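You operate a simulated robot arm through the tools that you are given. There is no shell and no other tool. Be economical: measure what you need, move in short steps, check, and stop when the job is done.

Carry out the task below with a simulated robot arm. There is one attempt and no reset: what you move stays moved.

TASK
Shut the dispenser's gate, then tip the teal tub of pellets into it.
Fine: put the tub back and slide the lid shut.
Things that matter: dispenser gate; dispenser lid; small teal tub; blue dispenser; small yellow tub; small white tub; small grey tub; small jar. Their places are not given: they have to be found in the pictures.

Only the result counts: the job must be done as asked and must still hold three seconds after the hand-in. Knocking over, shifting, dropping, spilling or breaking anything else fails it. A push-on lid holds only when it is set on centred and level and pressed home; a screw cap is set on level and turned clockwise until tight.

THE ROBOT
A 6-joint arm with a two-finger parallel gripper, fixed in place. Base frame: the origin is at the foot of the arm, x ahead of it, y to its left, z up. Lengths are in m, angles in degrees, forces in N, time in s.
With the tool pointing down near the work surface it reaches from about 0.12 to 0.6 m from the base axis. Its first joint turns from -66.0 to 66.0 degrees. Payload 2.1 kg.
The TCP is the grasp point between the finger pads, 0.03 m short of the fingertips. In the tool frame z runs along the fingers and y along their closing line. The gripper opens to 0.094 m. The fingers are 0.028 m wide and 0.01 m thick; the gripper's body (0.05 by 0.096 m) begins 0.055 m behind the TCP.
Orientation is that of the tool frame in the base frame, as a unit quaternion [x, y, z, w]. With the fingers straight down and closing along the base's y, the tool's x points along the base's -x, its y along +y and its z along -z.

THE INTERFACE
- The arm moves only by the tool apply_moves. Its argument "increments" is a list of rows, each a list of 7 numbers: the shift along the tool's x, y, z in units of 200 mm (1.0 is 200 mm), then the turn, a rotation vector about the tool's x, y, z in units of 180 degrees (1.0 is 180 degrees), then the closure, from 0 (fully open) to 1 (shut). In form: [[tx, ty, tz, rx, ry, rz, hand], ...]. A call has 1 to 20 rows; each row is the pose to reach, as a shift and turn from the pose commanded when the call began, along the tool's axes at that moment. A call with a number of a shift or a turn outside -1 to 1 is refused whole. Each row takes 0.2 s and may step no farther than 0.05 m and 8.6 degrees from the row before; otherwise, or with a gripper value out of range, the whole call is refused. A pose out of reach is approached as far as the arm can. The call stops where the force on the tool passes 40 N (or 10 N more than at its start, if that is more) or the arm is blocked; 0.2 s more then pass. Each finger travels about 0.072 m/s and halts on what it meets, pressing with about 41 N; the grip force reading is that of the motor and also rises with nothing between the fingers. The clock runs only during rows and for 0.2 s after the last one: add rows that repeat a pose to give the fingers time. It gives the time, the measured TCP pose, the force on the tool (base axes), the opening and the grip force at its end, in the units of the frame above (readings bear some noise).
- Cameras (640 x 400 px; columns grow to the right, rows downward): "scene" is fixed at [0.0558, -0.3639, 0.5043]; the picture's right is [0.80, -0.60, 0.00], its down [-0.23, -0.30, -0.93] and it looks along [0.56, 0.74, -0.38] (base axes); focal length 214 px, centre (320, 200). "wrist" rides on the gripper at [-0.037, 0, -0.058] in the tool frame; the picture's right is [0.00, -1.00, 0.00], its down [0.97, 0.00, -0.24] and it looks along [0.24, 0.00, 0.97] (tool axes); focal length 218 px, centre (320, 200).
- snapshot(camera): a new picture of that camera. The clock stands still meanwhile.
- probe_pixels(camera, pixels): for up to 12 pixels [column, row] of the newest picture of that camera ("zoom" is the newest enlarged one), the place [x, y, z] in the base frame of the surface seen there, good to about 0.002 m. The clock stands still meanwhile.
- enlarge(camera, box): a new picture of the part [left, top, right, bottom] of that camera's present view, enlarged. The clock stands still meanwhile.
- sign_off(): hands the job in; it is judged then, once.

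Keep the steps short. Do not move on a guess: measure, check each grasp and each placing, and mend mistakes. In all there are 80 turns and 46 pictures (those below and enlarged ones count). Leave the gripper open and the arm clear of the work at the hand-in unless told otherwise, and finish with a single line.

The tools are called after ">>>" as name(argument=value, ...) on one line, values as JSON. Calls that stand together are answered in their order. apply_moves: Moves the arm, as the interface text tells. Its arguments: {"type":"object","properties":{"increments":{"type":"array"}},"required":["increments"]} The other tools are called the same way: snapshot (camera) takes a picture; probe_pixels (camera, pixels) gives the place of the surface under pixels of a picture; enlarge (camera, box) takes an enlarged picture of a part of a camera's view; sign_off () hands the job in.

At the start:

```text
time_s: 0.0
tool_pos: [0.2216, -0.1827, 0.445]
ee_rot: [0.0, 1.0, 0.0, 0.0]
force: [0.4, 0.2, 0.4]
finger_gap: 0.0939
finger_force: 0.0
```

scene: 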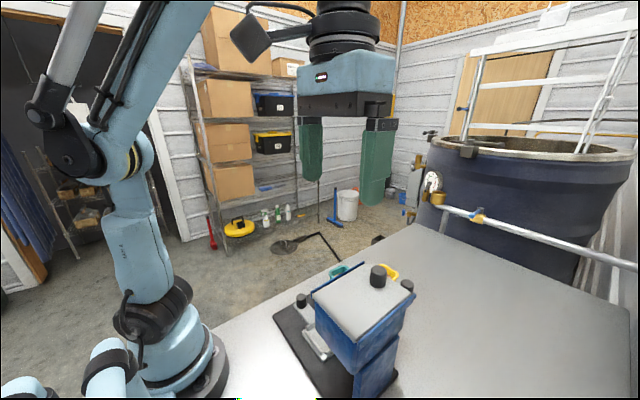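
wrist: 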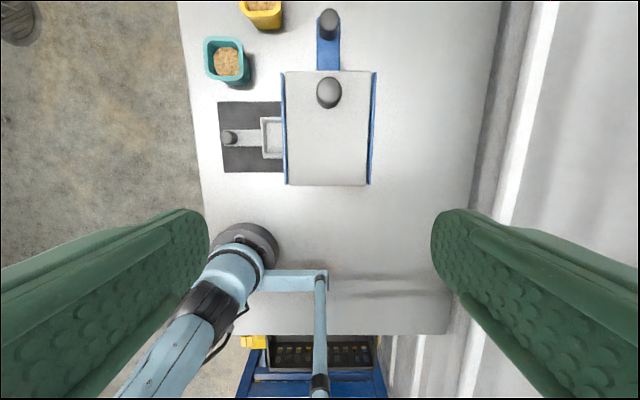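

I see the dispenser with a knobbed lid, a gate handle to its left and the tubs behind it. I'll enlarge both views before measuring.

>>> enlarge(camera="wrist", box=[180, 0, 420, 200])

>>> enlarge(camera="scene", box=[260, 240, 440, 400])

>>> probe_pixels(camera="wrist", pixels=[[329, 90], [329, 22], [228, 137], [225, 60], [207, 42], [243, 40], [246, 80], [262, 12], [290, 75], [370, 75], [285, 183], [370, 183]])

```text
2.00 times, centred on (300, 100) of wrist
```

zoom: 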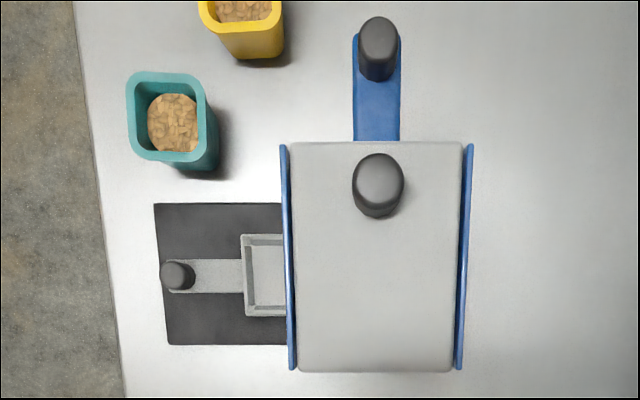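

```text
2.50 times, centred on (350, 320) of scene
```

zoom: 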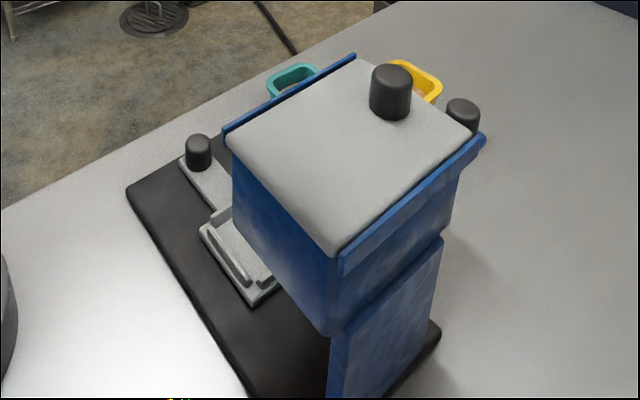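

```text
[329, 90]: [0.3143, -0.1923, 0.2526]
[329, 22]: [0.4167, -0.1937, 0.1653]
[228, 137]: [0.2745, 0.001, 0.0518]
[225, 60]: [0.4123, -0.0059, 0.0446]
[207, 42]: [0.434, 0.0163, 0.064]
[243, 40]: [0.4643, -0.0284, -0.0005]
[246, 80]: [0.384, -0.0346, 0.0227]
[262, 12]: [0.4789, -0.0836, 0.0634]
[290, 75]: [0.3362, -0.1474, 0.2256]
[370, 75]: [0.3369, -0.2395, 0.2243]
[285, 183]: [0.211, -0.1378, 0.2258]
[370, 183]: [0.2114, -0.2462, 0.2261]
```

The lid (top z≈0.226, knob at x≈0.314) runs on rails. A blue strip with a knob sticks out at the back (x≈0.417), and there is a grey tray at the lower left. I need to see which one is the gate, so I'll move the hand forward at height for a view from the back.

>>> apply_moves(increments=[[-0.18, 0.06, 0, 0, 0, 0, 0], [-0.36, 0.12, 0, 0, 0, 0, 0], [-0.54, 0.18, 0, 0, 0, 0, 0], [-0.72, 0.24, 0, 0, 0, 0, 0], [-0.9, 0.3, 0, 0, 0, 0, 0]])

>>> snapshot(camera="wrist")

```text
time_s: 1.2
tool_pos: [0.3668, -0.1239, 0.4198]
ee_rot: [0.0, 1.0, -0.001, 0.0]
force: [0.2, -0.5, 0.1]
finger_gap: 0.0942
finger_force: 0.1
out of reach, approached as far as the arm can: row 3, 4, 5
```

```text
41 pictures are left
```

wrist: 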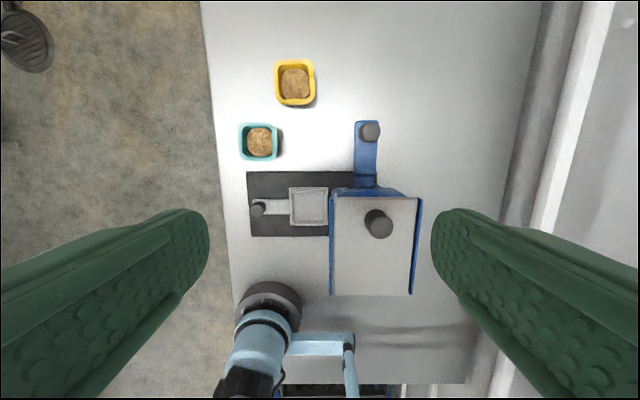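

>>> enlarge(camera="wrist", box=[230, 100, 430, 300])

>>> probe_pixels(camera="wrist", pixels=[[364, 145], [370, 131], [364, 182], [370, 192], [308, 205], [293, 205], [275, 208], [258, 209], [260, 180], [242, 142], [277, 142], [259, 127]])

```text
2.00 times, centred on (330, 200) of wrist
```

zoom: 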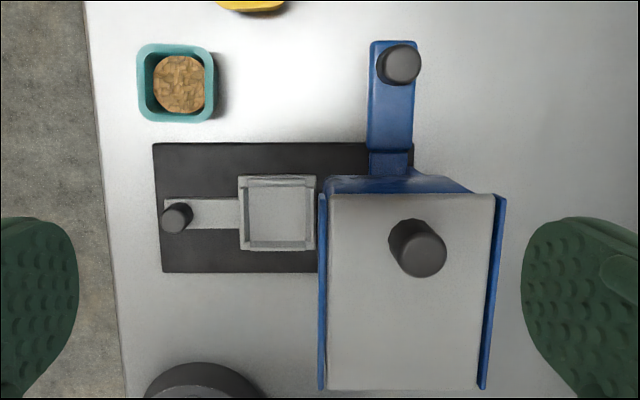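

```text
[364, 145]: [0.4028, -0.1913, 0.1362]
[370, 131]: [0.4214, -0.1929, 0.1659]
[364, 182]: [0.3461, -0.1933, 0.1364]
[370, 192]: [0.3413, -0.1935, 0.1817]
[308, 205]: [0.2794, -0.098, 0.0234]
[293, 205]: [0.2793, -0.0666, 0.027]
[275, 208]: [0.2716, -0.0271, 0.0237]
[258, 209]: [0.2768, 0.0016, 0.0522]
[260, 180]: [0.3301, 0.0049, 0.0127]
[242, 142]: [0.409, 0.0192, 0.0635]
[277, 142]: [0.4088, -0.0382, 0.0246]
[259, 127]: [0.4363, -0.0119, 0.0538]
```

The blue strip (top z=0.136) enters the hopper and looks like the gate. The grey tray sits low on the base plate. To be sure, I'll look at the dispenser from its left side with the tool tilted.

>>> apply_moves(increments=[[0.05, 0.16, 0.05, 0.045, 0, 0, 0], [0.1, 0.32, 0.1, 0.09, 0, 0, 0], [0.15, 0.48, 0.15, 0.135, 0, 0, 0], [0.2, 0.64, 0.2, 0.18, 0, 0, 0], [0.25, 0.8, 0.3, 0.225, 0, 0, 0], [0.3, 0.97, 0.4, 0.27, 0, 0, 0], [0.3, 0.97, 0.5, 0.31, 0, 0, 0], [0.3, 0.97, 0.6, 0.35, 0, 0, 0]])

>>> snapshot(camera="wrist")

```text
time_s: 3.0
tool_pos: [0.3406, 0.0183, 0.3006]
ee_rot: [-0.004, 0.855, -0.519, 0.005]
force: [0.6, -0.4, 1.0]
finger_gap: 0.094
finger_force: 0.1
out of reach, approached as far as the arm can: row 7, 8
```

```text
39 pictures are left
```

wrist: 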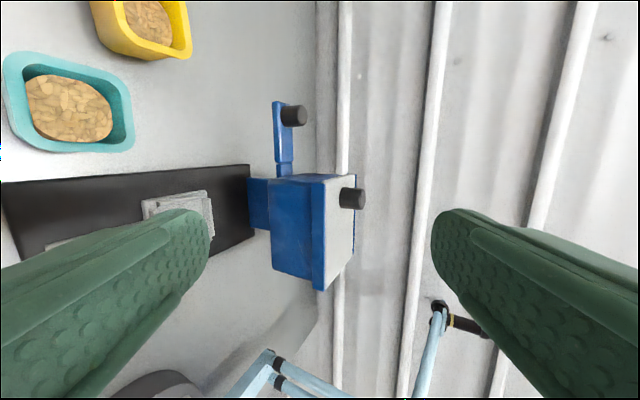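

>>> enlarge(camera="wrist", box=[200, 90, 380, 300])

>>> probe_pixels(camera="wrist", pixels=[[258, 205], [282, 220], [318, 240], [282, 165], [279, 130], [296, 115], [262, 183], [265, 225], [276, 181], [276, 268]])

```text
1.90 times, centred on (290, 195) of wrist
```

zoom: 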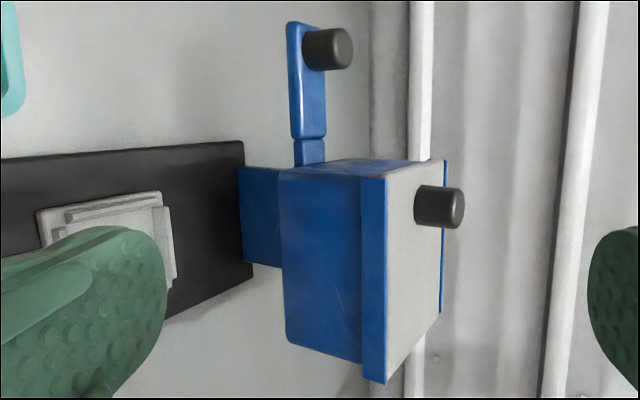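

```text
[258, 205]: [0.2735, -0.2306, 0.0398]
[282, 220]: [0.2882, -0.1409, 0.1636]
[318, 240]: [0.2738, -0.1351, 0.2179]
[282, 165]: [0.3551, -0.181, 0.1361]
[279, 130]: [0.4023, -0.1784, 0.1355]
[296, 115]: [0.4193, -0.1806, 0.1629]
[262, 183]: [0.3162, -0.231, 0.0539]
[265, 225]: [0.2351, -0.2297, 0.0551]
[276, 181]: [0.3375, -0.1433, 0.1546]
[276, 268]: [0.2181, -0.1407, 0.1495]
```

From the side, the blue strip slides into the hopper just above its bottom, so it is the gate and it is pulled out. The grey tray is a separate catch tray. I'll bring the tool back upright, clear of everything.

>>> apply_moves(increments=[[0, -0.006, 0.046, -0.0437, 0, 0, 0], [0, -0.012, 0.092, -0.0875, 0, 0, 0], [0, -0.018, 0.138, -0.131, 0, 0, 0], [0, -0.024, 0.184, -0.175, 0, 0, 0], [0, -0.03, 0.23, -0.219, 0, 0, 0], [0, -0.036, 0.277, -0.2625, 0, 0, 0], [0, -0.042, 0.323, -0.306, 0, 0, 0], [0, -0.048, 0.369, -0.35, 0, 0, 0.5], [0, -0.048, 0.369, -0.35, 0, 0, 1], [0, -0.048, 0.369, -0.35, 0, 0, 1], [0, -0.048, 0.369, -0.35, 0, 0, 1]])

```text
time_s: 5.4
tool_pos: [0.3393, -0.0528, 0.2761]
ee_rot: [0.0, 1.0, 0.0, 0.0]
force: [0.2, 1.1, 0.0]
finger_gap: 0.0
finger_force: 33.0
```

The tool is upright with the fingers shut. Next I'll go behind the gate knob (x≈0.419, y≈-0.193) to x=0.475, then down to z≈0.173.

>>> apply_moves(increments=[[-0.2, 0, 0, 0, 0, 0, 1], [-0.4, -0.1, 0, 0, 0, 0, 1], [-0.55, -0.25, 0, 0, 0, 0, 1], [-0.66, -0.42, 0, 0, 0, 0, 1], [-0.68, -0.57, 0, 0, 0, 0, 1], [-0.68, -0.702, 0, 0, 0, 0, 1], [-0.68, -0.702, 0.17, 0, 0, 0, 1], [-0.68, -0.702, 0.34, 0, 0, 0, 1], [-0.68, -0.702, 0.515, 0, 0, 0, 1]])

>>> enlarge(camera="scene", box=[260, 200, 480, 380])

```text
time_s: 7.4
tool_pos: [0.4773, -0.1914, 0.1722]
ee_rot: [0.0, 1.0, 0.0, 0.0]
force: [0.0, -0.1, 0.8]
finger_gap: 0.0
finger_force: 33.3
```

```text
2.22 times, centred on (370, 290) of scene
```

zoom: 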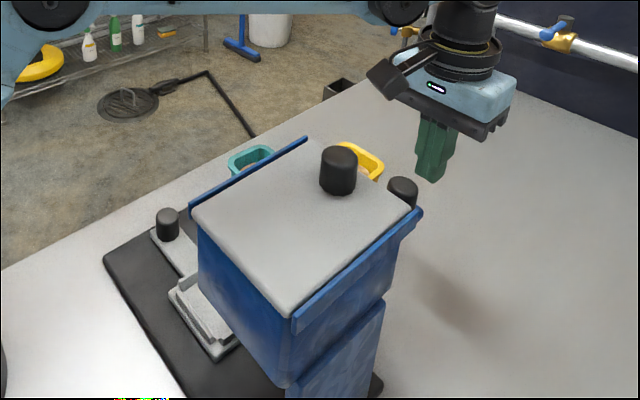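

The fingers are behind the knob at the right height. I'll push toward the hopper slowly and stop at x≈0.40 to read the force.

>>> apply_moves(increments=[[0.1, 0, 0, 0, 0, 0, 1], [0.16, 0, 0, 0, 0, 0, 1], [0.2, 0, 0, 0, 0, 0, 1], [0.24, 0, 0, 0, 0, 0, 1], [0.28, 0, 0, 0, 0, 0, 1], [0.32, 0, 0, 0, 0, 0, 1], [0.36, 0, 0, 0, 0, 0, 1], [0.385, 0, 0, 0, 0, 0, 1]])

>>> enlarge(camera="scene", box=[260, 200, 480, 380])

```text
time_s: 9.2
tool_pos: [0.3996, -0.1922, 0.1715]
ee_rot: [0.0, 1.0, 0.0, 0.0]
force: [6.6, -1.9, -0.6]
finger_gap: 0.0
finger_force: 32.8
```

```text
2.22 times, centred on (370, 290) of scene
```

zoom: 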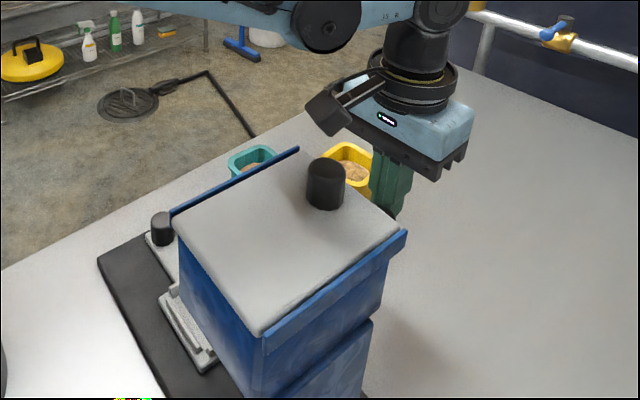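

The dispenser itself seems to have shifted in the picture. I'll back off at once and measure.

>>> apply_moves(increments=[[-0.1, 0, 0, 0, 0, 0, 1], [-0.2, 0, 0, 0, 0, 0, 1], [-0.2, 0, -0.2, 0, 0, 0, 1], [-0.2, 0, -0.4, 0, 0, 0, 1], [-0.1, 0, -0.6, 0, 0, 0, 1], [0.05, 0, -0.7, 0, 0, 0, 1]])

>>> snapshot(camera="wrist")

>>> enlarge(camera="scene", box=[260, 240, 440, 400])

```text
time_s: 10.6
tool_pos: [0.3896, -0.1934, 0.3119]
ee_rot: [0.0, 1.0, -0.001, 0.0]
force: [0.5, 0.5, -1.2]
finger_gap: 0.0
finger_force: 33.4
```

```text
35 pictures are left
```

wrist: 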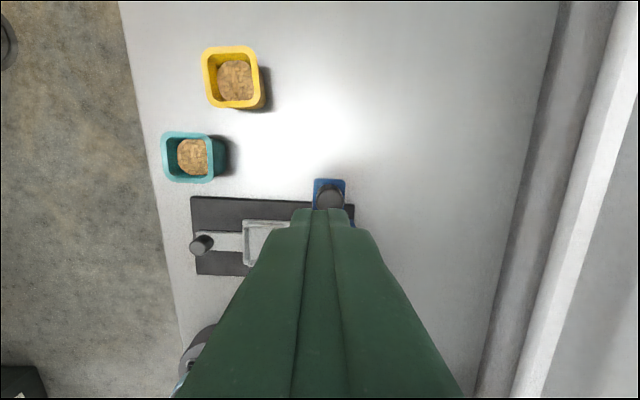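

```text
2.50 times, centred on (350, 320) of scene
```

zoom: 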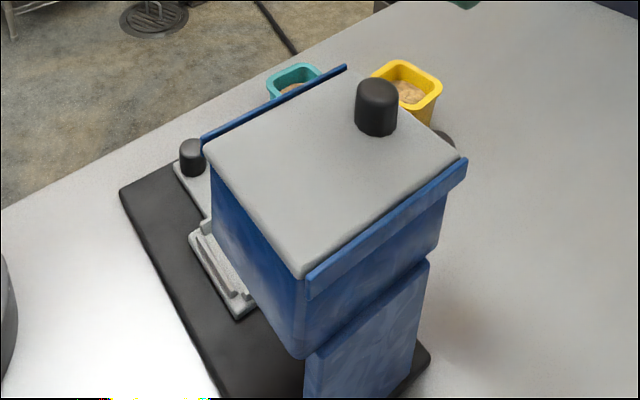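

>>> probe_pixels(camera="wrist", pixels=[[328, 195], [328, 182], [202, 244], [193, 200], [198, 272], [194, 157], [235, 80]])

>>> probe_pixels(camera="zoom", pixels=[[300, 270], [210, 148], [340, 75], [450, 155], [192, 148], [122, 192], [376, 85], [292, 70], [230, 270], [420, 352]])

```text
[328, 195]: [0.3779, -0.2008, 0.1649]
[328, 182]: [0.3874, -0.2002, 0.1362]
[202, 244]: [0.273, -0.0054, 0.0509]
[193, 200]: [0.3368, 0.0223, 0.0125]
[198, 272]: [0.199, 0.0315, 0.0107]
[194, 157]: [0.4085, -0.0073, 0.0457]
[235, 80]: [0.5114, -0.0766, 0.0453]
```

```text
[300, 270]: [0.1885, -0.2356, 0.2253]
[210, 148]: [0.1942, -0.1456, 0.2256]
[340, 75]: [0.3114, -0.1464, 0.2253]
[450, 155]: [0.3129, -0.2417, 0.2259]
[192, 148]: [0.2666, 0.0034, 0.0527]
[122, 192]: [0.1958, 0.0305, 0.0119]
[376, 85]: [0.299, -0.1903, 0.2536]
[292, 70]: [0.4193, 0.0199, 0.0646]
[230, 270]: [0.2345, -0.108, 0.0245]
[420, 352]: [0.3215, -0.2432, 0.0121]
```

The gate knob is now at x≈0.378, and the dispenser has slid toward -x by roughly 2 cm. I'll return to the starting viewpoint, with the hand open, so I can compare directly with the first picture.

>>> apply_moves(increments=[[0.05, 0, -0.2, 0, 0, 0, 0.8], [0.2, 0.02, -0.35, 0, 0, 0, 0.6], [0.4, 0.03, -0.45, 0, 0, 0, 0.3], [0.6, 0.04, -0.55, 0, 0, 0, 0], [0.75, 0.05, -0.62, 0, 0, 0, 0], [0.84, 0.054, -0.665, 0, 0, 0, 0]])

>>> snapshot(camera="wrist")

>>> enlarge(camera="wrist", box=[180, 0, 420, 200])

```text
time_s: 12.0
tool_pos: [0.2194, -0.1818, 0.445]
ee_rot: [0.0, 1.0, -0.001, 0.001]
force: [0.7, -0.3, 0.7]
finger_gap: 0.0938
finger_force: 0.0
```

```text
33 pictures are left
```

wrist: 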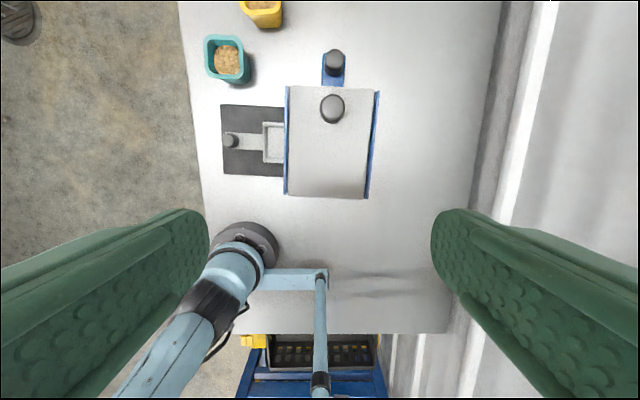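

```text
2.00 times, centred on (300, 100) of wrist
```

zoom: 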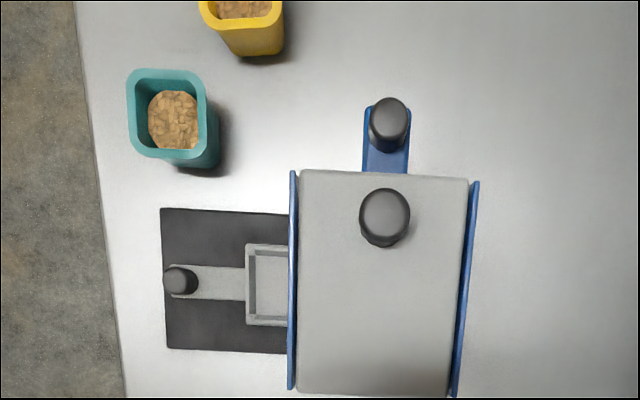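

The dispenser moved as one body: about 2 cm in -x at the hopper and a few degrees of turn. The gate travelled in by about 17 mm before that. I'll measure the lid knob and corners precisely from this viewpoint.

>>> probe_pixels(camera="zoom", pixels=[[384, 190], [384, 212], [362, 212], [407, 212], [384, 232], [304, 174], [465, 182], [300, 388], [447, 393], [293, 180], [293, 380], [456, 390]])

>>> probe_pixels(camera="wrist", pixels=[[223, 107], [225, 173], [231, 140], [227, 42], [333, 57], [320, 56], [344, 56], [333, 70], [333, 82]])

```text
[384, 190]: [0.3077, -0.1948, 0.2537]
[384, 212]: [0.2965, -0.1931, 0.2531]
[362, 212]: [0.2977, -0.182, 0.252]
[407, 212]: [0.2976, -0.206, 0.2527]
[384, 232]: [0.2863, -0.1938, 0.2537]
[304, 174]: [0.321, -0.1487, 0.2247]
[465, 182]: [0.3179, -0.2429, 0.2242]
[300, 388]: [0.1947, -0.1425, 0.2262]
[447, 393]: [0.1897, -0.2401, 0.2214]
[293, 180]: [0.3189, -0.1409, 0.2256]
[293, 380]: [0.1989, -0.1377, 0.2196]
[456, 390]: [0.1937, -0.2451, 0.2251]
```

```text
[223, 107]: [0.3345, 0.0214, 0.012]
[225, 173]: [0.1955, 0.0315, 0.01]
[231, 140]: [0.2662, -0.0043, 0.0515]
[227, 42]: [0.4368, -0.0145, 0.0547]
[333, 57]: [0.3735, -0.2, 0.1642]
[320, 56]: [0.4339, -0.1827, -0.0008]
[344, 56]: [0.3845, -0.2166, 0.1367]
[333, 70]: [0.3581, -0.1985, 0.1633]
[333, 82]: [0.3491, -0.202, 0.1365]
```

The lid knob is at (0.297, -0.194), 24 mm wide, with its top at z=0.253. I'll go down over it with the hand half open, stop just above, and read the position.

>>> apply_moves(increments=[[-0.1, -0.02, 0.15, 0, 0, 0, 0.2], [-0.2, -0.04, 0.35, 0, 0, 0, 0.4], [-0.3, -0.061, 0.55, 0, 0, 0, 0.4], [-0.388, -0.061, 0.7, 0, 0, 0, 0.4], [-0.388, -0.061, 0.75, 0, 0, 0, 0.4]])

>>> snapshot(camera="wrist")

```text
time_s: 13.2
tool_pos: [0.2977, -0.1932, 0.2956]
ee_rot: [0.0, 1.0, 0.0, -0.001]
force: [-0.7, 0.3, -0.8]
finger_gap: 0.0564
finger_force: 0.0
```

```text
31 pictures are left
```

wrist: 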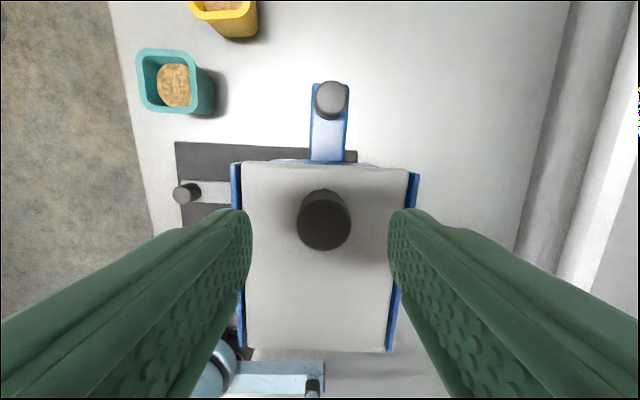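

The knob is centred between the fingers. The gate's wide handle now seems to meet the hopper wall. Next I'll go down 34 mm and close on the lid knob.

>>> apply_moves(increments=[[0, 0, 0.1, 0, 0, 0, 0.4], [0, 0, 0.168, 0, 0, 0, 0.4], [0, 0, 0.168, 0, 0, 0, 0.65], [0, 0, 0.168, 0, 0, 0, 0.8], [0, 0, 0.168, 0, 0, 0, 0.85], [0, 0, 0.168, 0, 0, 0, 0.85]])

```text
time_s: 14.6
tool_pos: [0.2995, -0.1946, 0.2624]
ee_rot: [0.0, 1.0, 0.0, -0.001]
force: [-0.9, -5.4, 0.0]
finger_gap: 0.0267
finger_force: 40.6
```

The knob is held (gap 0.0267). I'll try +x by 15 mm. If the lid doesn't slide that way, this would only nudge the dispenser back toward where it was.

>>> apply_moves(increments=[[-0.025, 0, 0, 0, 0, 0, 0.85], [-0.05, 0, 0, 0, 0, 0, 0.85], [-0.075, 0, 0, 0, 0, 0, 0.85]])

>>> snapshot(camera="wrist")

```text
time_s: 15.4
tool_pos: [0.3132, -0.1941, 0.2617]
ee_rot: [0.0, 1.0, 0.0, -0.001]
force: [-11.7, -8.5, 18.5]
finger_gap: 0.0272
finger_force: 40.9
```

```text
30 pictures are left
```

wrist: 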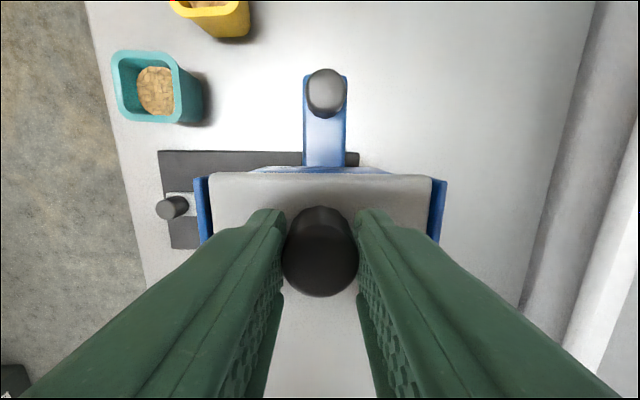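

>>> probe_pixels(camera="wrist", pixels=[[222, 178], [425, 183], [205, 183], [440, 186], [325, 92], [325, 78], [162, 155], [173, 207], [355, 160], [145, 60]])

>>> enlarge(camera="scene", box=[260, 240, 440, 400])

```text
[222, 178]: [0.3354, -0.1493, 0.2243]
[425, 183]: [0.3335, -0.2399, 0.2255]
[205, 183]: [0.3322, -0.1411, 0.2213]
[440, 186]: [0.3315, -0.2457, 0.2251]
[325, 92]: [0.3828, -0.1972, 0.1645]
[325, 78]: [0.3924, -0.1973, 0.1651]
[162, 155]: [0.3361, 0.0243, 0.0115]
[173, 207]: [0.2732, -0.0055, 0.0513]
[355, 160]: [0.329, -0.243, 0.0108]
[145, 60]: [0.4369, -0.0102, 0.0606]
```

```text
2.50 times, centred on (350, 320) of scene
```

zoom: 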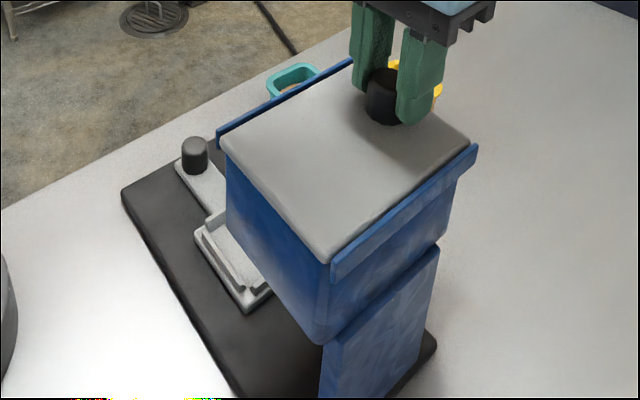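

The lid doesn't slide toward +x, but that nudge brought the dispenser nearly back (lid back edge 0.335, originally 0.337). So the lid must open toward -x. I'll try a short step that way, easing the downward press by 1 mm.

>>> apply_moves(increments=[[0, 0, -0.006, 0, 0, 0, 0.85], [0.04, 0, -0.006, 0, 0, 0, 0.85], [0.08, 0, -0.006, 0, 0, 0, 0.85], [0.12, 0, -0.006, 0, 0, 0, 0.85]])

>>> snapshot(camera="wrist")

```text
time_s: 16.4
tool_pos: [0.2897, -0.1932, 0.2623]
ee_rot: [0.0, 1.0, 0.0, 0.0]
force: [0.6, 0.0, -0.4]
finger_gap: 0.0271
finger_force: 41.0
```

```text
28 pictures are left
```

wrist: 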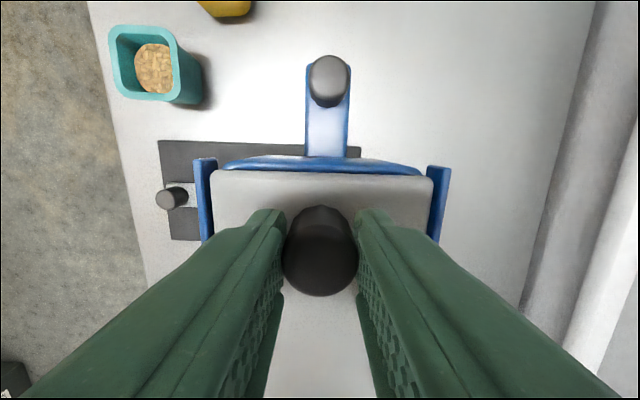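

The lid slides freely toward -x with almost no force. I'll slide it further, to about 85 mm in total, and watch the force.

>>> apply_moves(increments=[[0.05, 0, 0, 0, 0, 0, 0.85], [0.1, 0, 0, 0, 0, 0, 0.85], [0.15, 0, 0, 0, 0, 0, 0.85], [0.2, 0, 0, 0, 0, 0, 0.85], [0.25, 0, 0, 0, 0, 0, 0.85], [0.3, 0, 0, 0, 0, 0, 0.85]])

>>> snapshot(camera="wrist")

```text
time_s: 17.8
tool_pos: [0.2306, -0.1945, 0.263]
ee_rot: [0.001, 1.0, 0.0, 0.0]
force: [0.7, 0.8, 0.4]
finger_gap: 0.0267
finger_force: 41.6
```

```text
27 pictures are left
```

wrist: 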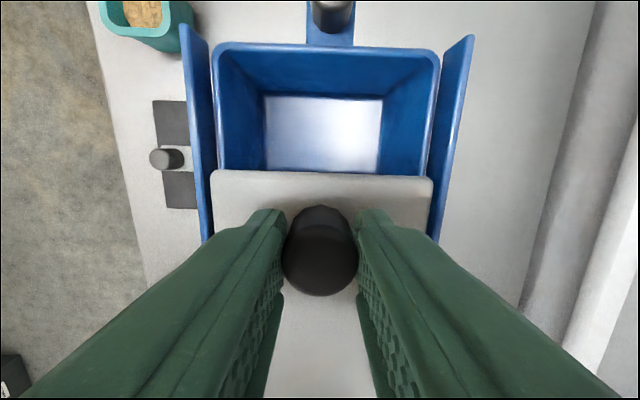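

The lid is open 82 mm and I can look into the hopper. I'll probe the floor of the funnel to see whether the gate closes it.

>>> probe_pixels(camera="wrist", pixels=[[325, 110], [280, 105], [370, 105], [325, 135], [280, 160], [370, 160], [325, 165], [325, 48], [215, 110], [438, 110], [325, 175], [330, 38]])

>>> enlarge(camera="wrist", box=[200, 20, 450, 190])

```text
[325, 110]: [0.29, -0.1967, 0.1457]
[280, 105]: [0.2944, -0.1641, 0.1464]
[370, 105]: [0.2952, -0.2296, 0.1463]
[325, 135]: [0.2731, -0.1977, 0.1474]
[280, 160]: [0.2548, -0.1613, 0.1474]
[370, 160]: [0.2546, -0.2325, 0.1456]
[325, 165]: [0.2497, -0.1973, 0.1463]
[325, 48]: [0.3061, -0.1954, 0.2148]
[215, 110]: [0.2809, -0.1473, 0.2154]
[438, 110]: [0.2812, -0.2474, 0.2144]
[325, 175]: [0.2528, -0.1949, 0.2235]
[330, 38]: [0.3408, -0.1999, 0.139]
```

```text
2.35 times, centred on (325, 105) of wrist
```

zoom: 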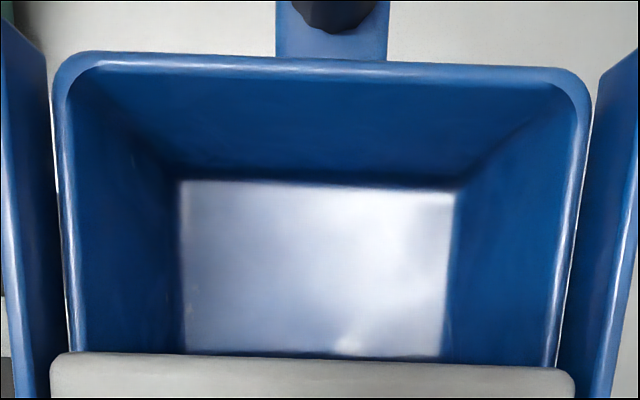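

>>> probe_pixels(camera="wrist", pixels=[[188, 32], [467, 42], [166, 158], [180, 140], [180, 112], [333, 8], [333, 32], [140, 12], [205, 225], [432, 225]])

>>> snapshot(camera="scene")

```text
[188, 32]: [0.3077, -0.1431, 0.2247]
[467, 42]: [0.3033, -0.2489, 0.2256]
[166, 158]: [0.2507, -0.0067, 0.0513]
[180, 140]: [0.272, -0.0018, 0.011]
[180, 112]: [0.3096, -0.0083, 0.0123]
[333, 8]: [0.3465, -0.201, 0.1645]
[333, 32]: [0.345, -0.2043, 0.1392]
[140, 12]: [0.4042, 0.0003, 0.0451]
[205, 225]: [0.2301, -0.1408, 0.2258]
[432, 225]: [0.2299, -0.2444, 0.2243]
```

```text
25 pictures are left
```

scene: 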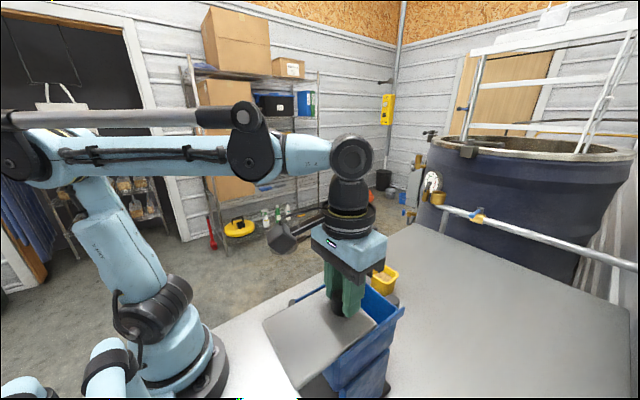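

The probe shows the dispenser was dragged along (rail ends now at 0.305), so the lid slid only about 55 mm. I'll test whether it still slides, with 15 mm more in small steps.

>>> apply_moves(increments=[[0.015, 0, 0, 0, 0, 0, 0.85], [0.03, 0, 0, 0, 0, 0, 0.85], [0.045, 0, 0, 0, 0, 0, 0.85], [0.06, 0, 0, 0, 0, 0, 0.85], [0.075, 0, 0, 0, 0, 0, 0.85]])

>>> snapshot(camera="wrist")

```text
time_s: 19.0
tool_pos: [0.2132, -0.1938, 0.2641]
ee_rot: [0.001, 1.0, 0.0, 0.0]
force: [0.5, -1.6, 0.0]
finger_gap: 0.0269
finger_force: 41.8
```

```text
24 pictures are left
```

wrist: 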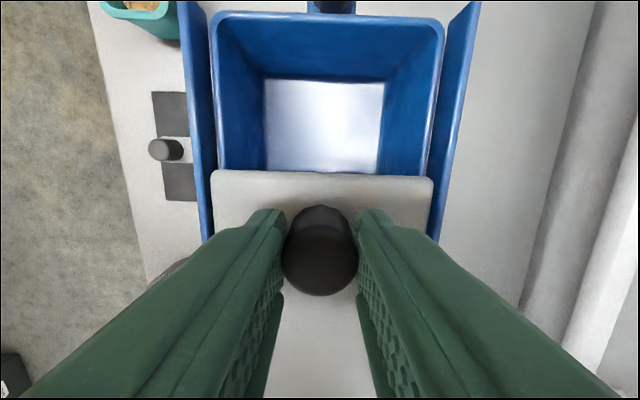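

>>> probe_pixels(camera="wrist", pixels=[[325, 17], [325, 174], [190, 10], [470, 12], [166, 150], [325, 90], [325, 165], [325, 125], [275, 90], [160, 95], [170, 195]])

```text
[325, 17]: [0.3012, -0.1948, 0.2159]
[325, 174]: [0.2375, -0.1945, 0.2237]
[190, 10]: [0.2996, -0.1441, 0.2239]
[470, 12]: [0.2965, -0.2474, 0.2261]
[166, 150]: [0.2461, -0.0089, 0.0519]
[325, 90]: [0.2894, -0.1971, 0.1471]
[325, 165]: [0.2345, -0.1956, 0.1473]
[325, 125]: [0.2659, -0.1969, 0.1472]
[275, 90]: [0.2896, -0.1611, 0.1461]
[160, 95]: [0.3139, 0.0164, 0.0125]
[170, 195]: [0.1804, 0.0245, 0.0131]
```

The lid slid to a 64 mm opening while the dispenser dragged 5 mm more. The funnel floor is solid at z=0.147 as far as I can see. I'll release the knob, rise, and move over the opening with the fingers shut.

>>> apply_moves(increments=[[0, 0, 0, 0, 0, 0, 0.6], [0, 0, 0, 0, 0, 0, 0.5], [0, 0, -0.1, 0, 0, 0, 0.5], [0, 0, -0.3, 0, 0, 0, 0.6], [-0.2, 0, -0.3, 0, 0, 0, 0.9], [-0.3, 0, -0.3, 0, 0, 0, 1], [-0.3, 0, -0.3, 0, 0, 0, 1]])

>>> snapshot(camera="wrist")

```text
time_s: 20.6
tool_pos: [0.2749, -0.1942, 0.3236]
ee_rot: [0.0, 1.0, 0.0, 0.0]
force: [-0.3, 1.0, -0.1]
finger_gap: 0.0
finger_force: 33.5
```

```text
23 pictures are left
```

wrist: 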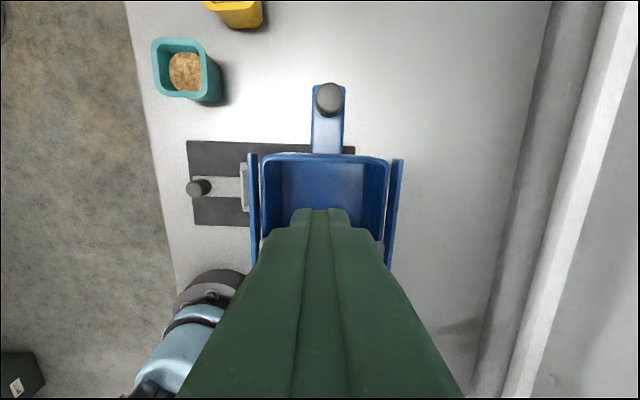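

The opening is clear. I'll put the closed fingertips just inside the hopper (tips at z≈0.198) and push on its back wall toward +x, slowly, to bring the dispenser back.

>>> apply_moves(increments=[[0, 0, 0.2, 0, 0, 0, 1], [0, 0, 0.4, 0, 0, 0, 1], [0, 0, 0.478, 0, 0, 0, 1], [-0.03, 0, 0.478, 0, 0, 0, 1], [-0.06, 0, 0.478, 0, 0, 0, 1], [-0.09, 0, 0.478, 0, 0, 0, 1], [-0.12, 0, 0.478, 0, 0, 0, 1], [-0.15, 0, 0.478, 0, 0, 0, 1]])

>>> snapshot(camera="wrist")

```text
time_s: 22.4
tool_pos: [0.3036, -0.1926, 0.2268]
ee_rot: [0.001, 1.0, 0.0, -0.001]
force: [-7.4, -2.1, 1.9]
finger_gap: 0.0
finger_force: 32.7
```

```text
22 pictures are left
```

wrist: 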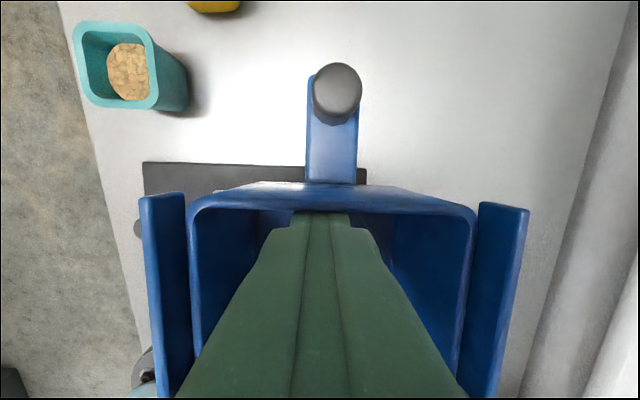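

>>> probe_pixels(camera="wrist", pixels=[[158, 202], [505, 213], [147, 168], [362, 176], [330, 195], [330, 182], [337, 85], [188, 300], [477, 300], [115, 60]])

```text
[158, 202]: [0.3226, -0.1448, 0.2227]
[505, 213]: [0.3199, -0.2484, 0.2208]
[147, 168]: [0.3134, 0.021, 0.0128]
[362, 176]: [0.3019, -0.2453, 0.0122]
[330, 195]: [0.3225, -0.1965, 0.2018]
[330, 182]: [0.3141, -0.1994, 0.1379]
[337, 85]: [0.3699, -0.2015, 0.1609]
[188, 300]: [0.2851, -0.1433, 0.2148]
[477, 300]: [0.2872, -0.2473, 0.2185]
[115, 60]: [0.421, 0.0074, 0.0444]
```

The readings show the push at this height is tipping the dispenser slightly rather than sliding it. I'll ease back slowly so it settles flat, then correct its position later with a low push.

>>> apply_moves(increments=[[0.02, 0, 0, 0, 0, 0, 1], [0.04, 0, 0, 0, 0, 0, 1], [0.06, 0, 0, 0, 0, 0, 1], [0.08, 0, 0, 0, 0, 0, 1], [0.1, 0, 0, 0, 0, 0, 1], [0.12, 0, 0, 0, 0, 0, 1], [0.12, 0, -0.2, 0, 0, 0, 1], [0.12, 0, -0.4, 0, 0, 0, 1], [-0.05, 0, -0.5, 0, 0, 0, 1], [-0.25, 0, -0.6, 0, 0, 0, 1]])

>>> snapshot(camera="wrist")

```text
time_s: 24.6
tool_pos: [0.3549, -0.1938, 0.3464]
ee_rot: [0.001, 1.0, 0.0, 0.0]
force: [0.4, -0.3, 1.0]
finger_gap: 0.0
finger_force: 33.0
```

```text
21 pictures are left
```

wrist: 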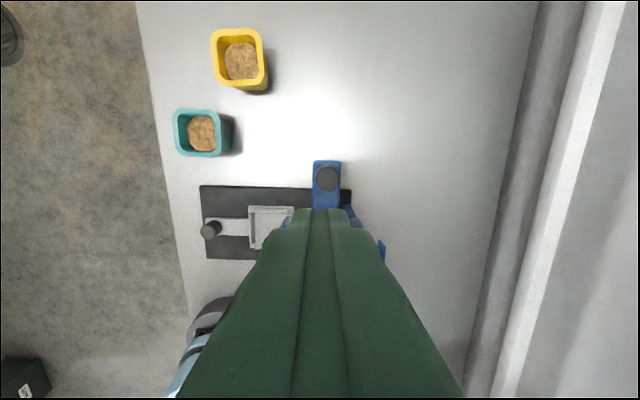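

Now I'll measure the teal tub and the settled dispenser.

>>> probe_pixels(camera="wrist", pixels=[[176, 132], [219, 132], [197, 111], [197, 155], [177, 112], [216, 153], [223, 125], [201, 133], [202, 188], [206, 256], [326, 178], [348, 195]])

>>> enlarge(camera="wrist", box=[150, 90, 290, 178])

```text
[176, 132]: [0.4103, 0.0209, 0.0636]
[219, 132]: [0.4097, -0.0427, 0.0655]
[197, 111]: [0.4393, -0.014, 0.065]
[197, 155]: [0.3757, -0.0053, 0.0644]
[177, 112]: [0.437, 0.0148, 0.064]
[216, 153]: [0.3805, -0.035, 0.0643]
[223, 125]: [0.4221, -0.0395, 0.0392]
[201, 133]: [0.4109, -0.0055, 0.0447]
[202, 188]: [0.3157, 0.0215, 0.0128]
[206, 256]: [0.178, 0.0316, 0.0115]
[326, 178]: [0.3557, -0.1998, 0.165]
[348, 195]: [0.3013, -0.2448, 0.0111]
```

```text
4.55 times, centred on (220, 134) of wrist
```

zoom: 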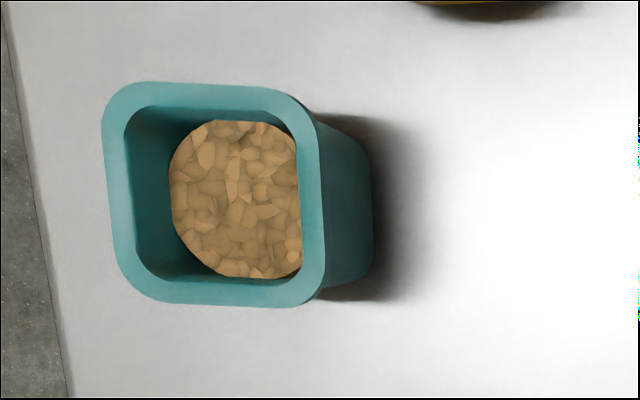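

The teal tub's rim spans x 0.375–0.440 and y -0.043–0.022, with its top at z≈0.065. It is turned about 4.5°, and its contents sit flat inside. The dispenser has settled flat, about 28 mm in -x from its start. Before grasping, I'll rehearse the pouring attitude empty-handed in free air. First comes a 60° yaw.

>>> apply_moves(increments=[[0.05, 0, -0.05, 0, 0, 0.042, 0.5], [0.1, 0, -0.1, 0, 0, 0.084, 0], [0.15, 0, -0.15, 0, 0, 0.126, 0], [0.2, 0, -0.2, 0, 0, 0.168, 0], [0.25, 0, -0.25, 0, 0, 0.21, 0], [0.3, 0, -0.3, 0, 0, 0.252, 0], [0.35, 0, -0.35, 0, 0, 0.294, 0], [0.4, 0, -0.35, 0, 0, 0.333, 0]])

>>> apply_moves(increments=[[0, 0, 0, 0, -0.045, 0, 0], [0, 0, 0, 0, -0.09, 0, 0], [0, 0, 0, 0, -0.135, 0, 0], [0, 0, 0, 0, -0.18, 0, 0], [0, 0, 0, 0, -0.225, 0, 0], [0, 0, 0, 0, -0.27, 0, 0], [0, 0, 0, 0, -0.315, 0, 0], [0, 0, 0, 0, -0.36, 0, 0], [0, 0, 0, 0, -0.405, 0, 0], [0, 0, 0, 0, -0.45, 0, 0], [0, 0, 0, 0, -0.495, 0, 0], [0, 0, 0, 0, -0.54, 0, 0], [0, 0, 0, 0, -0.585, 0, 0], [0, 0, 0, 0, -0.63, 0, 0], [0, 0, 0, 0, -0.675, 0, 0], [0, 0, 0, 0, -0.72, 0, 0]])

```text
time_s: 26.4
tool_pos: [0.2758, -0.1939, 0.4189]
ee_rot: [0.501, 0.866, 0.001, 0.0]
force: [0.7, -1.0, -0.3]
finger_gap: 0.0938
finger_force: 0.0
```

```text
time_s: 29.8
tool_pos: [0.2731, -0.1941, 0.4161]
ee_rot: [0.212, 0.368, -0.452, 0.784]
force: [0.3, 0.8, 0.7]
finger_gap: 0.0936
finger_force: 0.0
```

The full 130° tip is reachable. Now I'll lower it in that attitude to about z=0.34 to check reach and clearance above the hopper.

>>> apply_moves(increments=[[0.1, 0, -0.083, 0, 0, 0, 0], [0.2, 0, -0.165, 0, 0, 0, 0], [0.293, 0, -0.242, 0, 0, 0, 0]])

>>> snapshot(camera="scene")

```text
time_s: 30.5
tool_pos: [0.2722, -0.191, 0.3641]
ee_rot: [0.207, 0.354, -0.46, 0.787]
force: [-6.7, 5.0, 42.2]
finger_gap: 0.0943
finger_force: 0.1
stopped in row 3: the force on the tool passed its limit (the readings are from after the stop); the commanded pose is now the measured one
```

```text
19 pictures are left
```

scene: 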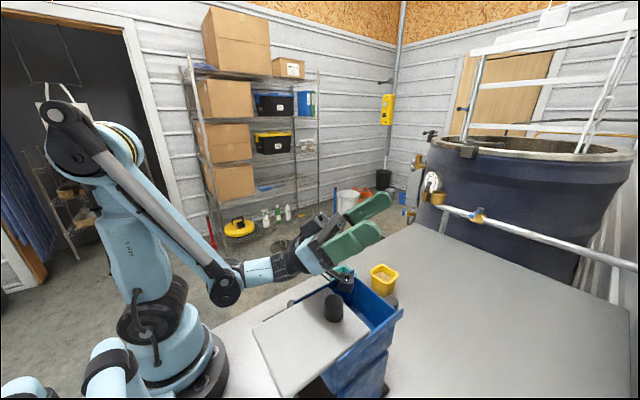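

The black box on the hand's underside touched the rail or lid at z=0.364, so I stopped there. I'll rise, undo the tip, and try the attitude turned half round so that box sits on top.

>>> apply_moves(increments=[[-0.1, 0, 0.083, 0, 0, 0, 0], [-0.22, 0, 0.182, 0, 0, 0, 0]])

>>> apply_moves(increments=[[0, 0, 0, 0, 0.045, 0, 0], [0, 0, 0, 0, 0.09, 0, 0], [0, 0, 0, 0, 0.135, 0, 0], [0, 0, 0, 0, 0.18, 0, 0], [0, 0, 0, 0, 0.225, 0, 0], [0, 0, 0, 0, 0.27, 0, 0], [0, 0, 0, 0, 0.315, 0, 0], [0, 0, 0, 0, 0.36, 0, 0], [0, 0, 0, 0, 0.405, 0, 0], [0, 0, 0, 0, 0.45, 0, 0], [0, 0, 0, 0, 0.495, 0, 0], [0, 0, 0, 0, 0.54, 0, 0], [0, 0, 0, 0, 0.585, 0, 0], [0, 0, 0, 0, 0.63, 0, 0], [0, 0, 0, 0, 0.675, 0, 0], [0, 0, 0, 0, 0.72, 0, 0]])

>>> snapshot(camera="wrist")

```text
time_s: 31.1
tool_pos: [0.2717, -0.1912, 0.4183]
ee_rot: [0.208, 0.357, -0.458, 0.787]
force: [0.0, 0.8, 0.5]
finger_gap: 0.094
finger_force: 0.0
```

```text
time_s: 34.5
tool_pos: [0.2715, -0.1892, 0.4188]
ee_rot: [0.503, 0.864, -0.006, 0.011]
force: [0.6, -0.9, -0.7]
finger_gap: 0.0942
finger_force: 0.0
```

```text
18 pictures are left
```

wrist: 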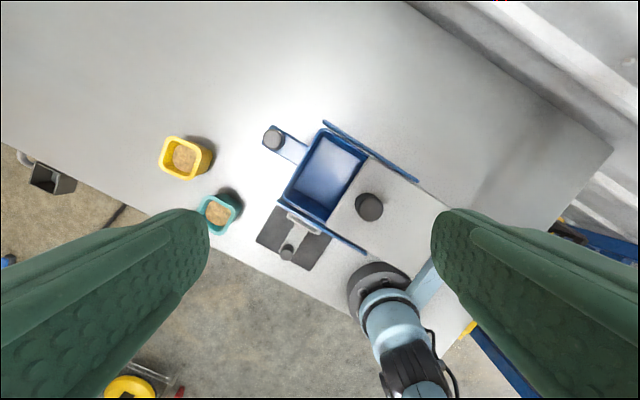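

>>> probe_pixels(camera="wrist", pixels=[[273, 140], [326, 133], [280, 207], [311, 270], [258, 240], [327, 121], [283, 193], [340, 155], [320, 190], [369, 205], [312, 199], [350, 170]])

>>> enlarge(camera="wrist", box=[240, 110, 440, 280])

```text
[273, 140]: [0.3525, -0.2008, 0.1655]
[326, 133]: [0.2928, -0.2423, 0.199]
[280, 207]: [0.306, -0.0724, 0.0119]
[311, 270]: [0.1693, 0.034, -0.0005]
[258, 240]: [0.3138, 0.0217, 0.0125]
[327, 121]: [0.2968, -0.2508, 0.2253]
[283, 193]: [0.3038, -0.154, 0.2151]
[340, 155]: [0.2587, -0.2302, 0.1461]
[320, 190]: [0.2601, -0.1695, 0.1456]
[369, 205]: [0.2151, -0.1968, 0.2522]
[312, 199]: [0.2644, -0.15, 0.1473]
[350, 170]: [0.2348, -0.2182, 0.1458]
```

```text
2.35 times, centred on (340, 195) of wrist
```

zoom: 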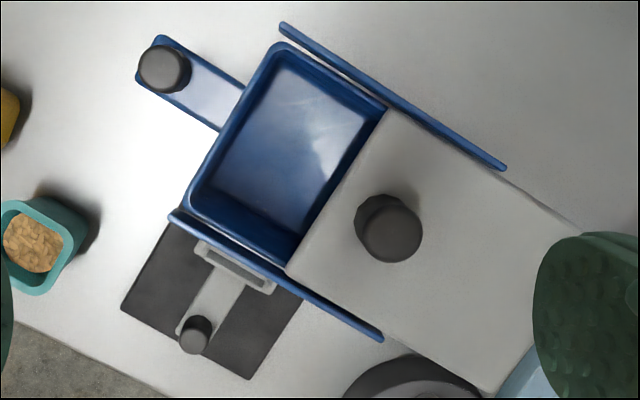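

The gripper did no harm, and the visible hopper floor is solid. Next I'll turn the hand 180° about its axis at this height so the black box will be on top when tipping.

>>> apply_moves(increments=[[0, 0, 0, 0, 0, -0.0455, 0], [0, 0, 0, 0, 0, -0.091, 0], [0, 0, 0, 0, 0, -0.1365, 0], [0, 0, 0, 0, 0, -0.182, 0], [0, 0, 0, 0, 0, -0.2275, 0], [0, 0, 0, 0, 0, -0.273, 0], [0, 0, 0, 0, 0, -0.3185, 0], [0, 0, 0, 0, 0, -0.364, 0], [0, 0, 0, 0, 0, -0.4095, 0], [0, 0, 0, 0, 0, -0.455, 0], [0, 0, 0, 0, 0, -0.5, 0]])

>>> apply_moves(increments=[[0, 0, 0, 0, 0, -0.0455, 0], [0, 0, 0, 0, 0, -0.091, 0], [0, 0, 0, 0, 0, -0.1365, 0], [0, 0, 0, 0, 0, -0.182, 0], [0, 0, 0, 0, 0, -0.2275, 0], [0, 0, 0, 0, 0, -0.273, 0], [0, 0, 0, 0, 0, -0.3185, 0], [0, 0, 0, 0, 0, -0.364, 0], [0, 0, 0, 0, 0, -0.4095, 0], [0, 0, 0, 0, 0, -0.455, 0], [0, 0, 0, 0, 0, -0.5, 0]])

```text
time_s: 36.9
tool_pos: [0.2711, -0.1905, 0.4192]
ee_rot: [-0.256, 0.967, -0.013, 0.003]
force: [0.8, 1.0, -0.2]
finger_gap: 0.0939
finger_force: 0.0
```

```text
time_s: 39.3
tool_pos: [0.2705, -0.1902, 0.4188]
ee_rot: [0.865, -0.502, 0.012, 0.007]
force: [0.0, -0.6, -0.4]
finger_gap: 0.0943
finger_force: 0.2
```

The turn worked. Now I'll rehearse the tip with the opposite sign.

>>> apply_moves(increments=[[0, 0, 0, 0, 0.045, 0, 0], [0, 0, 0, 0, 0.09, 0, 0], [0, 0, 0, 0, 0.135, 0, 0], [0, 0, 0, 0, 0.18, 0, 0], [0, 0, 0, 0, 0.225, 0, 0], [0, 0, 0, 0, 0.27, 0, 0], [0, 0, 0, 0, 0.315, 0, 0], [0, 0, 0, 0, 0.36, 0, 0], [0, 0, 0, 0, 0.405, 0, 0], [0, 0, 0, 0, 0.45, 0, 0], [0, 0, 0, 0, 0.495, 0, 0], [0, 0, 0, 0, 0.54, 0, 0], [0, 0, 0, 0, 0.585, 0, 0], [0, 0, 0, 0, 0.63, 0, 0], [0, 0, 0, 0, 0.675, 0, 0], [0, 0, 0, 0, 0.72, 0, 0]])

>>> snapshot(camera="scene")

```text
time_s: 42.7
tool_pos: [0.2707, -0.1889, 0.4184]
ee_rot: [0.356, -0.207, 0.787, 0.459]
force: [-0.1, -1.0, 0.2]
finger_gap: 0.0942
finger_force: 0.0
```

```text
16 pictures are left
```

scene: 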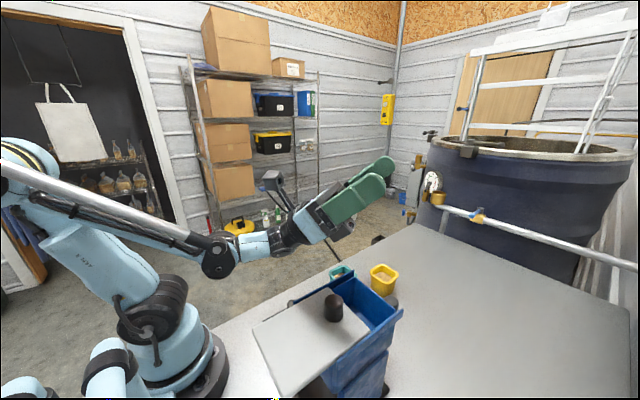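

The box is on top now. I'll lower 7 cm to z≈0.35 to check clearance.

>>> apply_moves(increments=[[-0.1, 0, -0.083, 0, 0, 0, 0], [-0.19, 0, -0.157, 0, 0, 0, 0], [-0.27, 0, -0.223, 0, 0, 0, 0]])

>>> enlarge(camera="scene", box=[220, 150, 440, 330])

```text
time_s: 43.5
tool_pos: [0.2708, -0.1916, 0.3478]
ee_rot: [0.356, -0.207, 0.787, 0.458]
force: [0.0, -0.5, -0.4]
finger_gap: 0.094
finger_force: 0.0
```

```text
2.22 times, centred on (330, 240) of scene
```

zoom: 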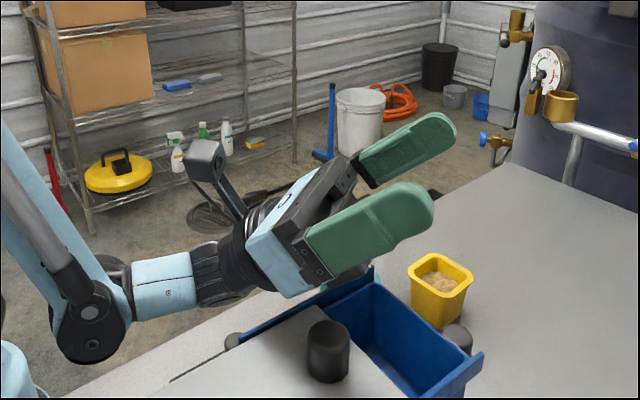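

That's clear and reachable. I'll keep TCP (0.271, -0.191, 0.348) as the pour pose. Now I'll rise, un-tip fully to vertical, and turn on to align with the tub.

>>> apply_moves(increments=[[0.1, 0, 0.083, 0, 0, 0, 0], [0.19, 0, 0.157, 0, 0, 0, 0], [0.27, 0, 0.223, 0, 0, 0, 0]])

>>> apply_moves(increments=[[0, 0, 0, 0, -0.0456, 0, 0], [0, 0, 0, 0, -0.0911, 0, 0], [0, 0, 0, 0, -0.1367, 0, 0], [0, 0, 0, 0, -0.1823, 0, 0], [0, 0, 0, 0, -0.2278, 0, 0], [0, 0, 0, 0, -0.2734, 0, 0], [0, 0, 0, 0, -0.3189, 0, 0], [0, 0, 0, 0, -0.3645, 0, 0], [0, 0, 0, 0, -0.41, 0, 0], [0, 0, 0, 0, -0.4556, 0, 0], [0, 0, 0, 0, -0.5012, 0, 0], [0, 0, 0, 0, -0.5468, 0, 0], [0, 0, 0, 0, -0.5923, 0, 0], [0, 0, 0, 0, -0.6379, 0, 0], [0, 0, 0, 0, -0.6834, 0, 0], [0, 0, 0, 0, -0.729, 0, 0]])

>>> apply_moves(increments=[[0, 0, 0, 0, 0, -0.0448, 0], [0, 0, 0, 0, 0, -0.0895, 0], [0, 0, 0, 0, 0, -0.134, 0], [0, 0, 0, 0, 0, -0.179, 0], [0, 0, 0, 0, 0, -0.224, 0], [0, 0, 0, 0, 0, -0.2685, 0], [0, 0, 0, 0, 0, -0.313, 0], [0, 0, 0, 0, 0, -0.358, 0]])

```text
time_s: 44.3
tool_pos: [0.2725, -0.1891, 0.4174]
ee_rot: [0.358, -0.208, 0.787, 0.458]
force: [0.0, -0.6, 0.5]
finger_gap: 0.0943
finger_force: 0.1
```

```text
time_s: 47.7
tool_pos: [0.2715, -0.1891, 0.4183]
ee_rot: [0.864, -0.503, 0.0, -0.001]
force: [0.6, -0.4, -0.3]
finger_gap: 0.0942
finger_force: 0.1
```

```text
time_s: 49.5
tool_pos: [0.2748, 0.0422, 0.4275]
ee_rot: [1.0, 0.018, 0.001, 0.013]
force: [-0.3, 0.5, -0.1]
finger_gap: 0.0938
finger_force: 0.1
out of reach, approached as far as the arm can: row 3, 4, 5, 6, 7, 8
```

The last turn met the wrist's limit. The tub can instead be gripped across its other pair of sides (yaw ≈94.5°), which is closer to the pour yaw. I'll turn back there.

>>> apply_moves(increments=[[0, 0, 0, 0, 0, 0.0442, 0], [0, 0, 0, 0, 0, 0.0884, 0], [0, 0, 0, 0, 0, 0.1325, 0], [0, 0, 0, 0, 0, 0.1767, 0], [0, 0, 0, 0, 0, 0.221, 0], [0, 0, 0, 0, 0, 0.265, 0], [0, 0, 0, 0, 0, 0.309, 0], [0, 0, 0, 0, 0, 0.3535, 0], [0, 0, 0, 0, 0, 0.398, 0], [0, 0, 0, 0, 0, 0.442, 0], [0, 0, 0, 0, 0, 0.486, 0]])

```text
time_s: 51.9
tool_pos: [0.2774, 0.0429, 0.4184]
ee_rot: [0.746, -0.666, 0.001, 0.0]
force: [0.1, 1.3, 0.9]
finger_gap: 0.0938
finger_force: 0.0
```

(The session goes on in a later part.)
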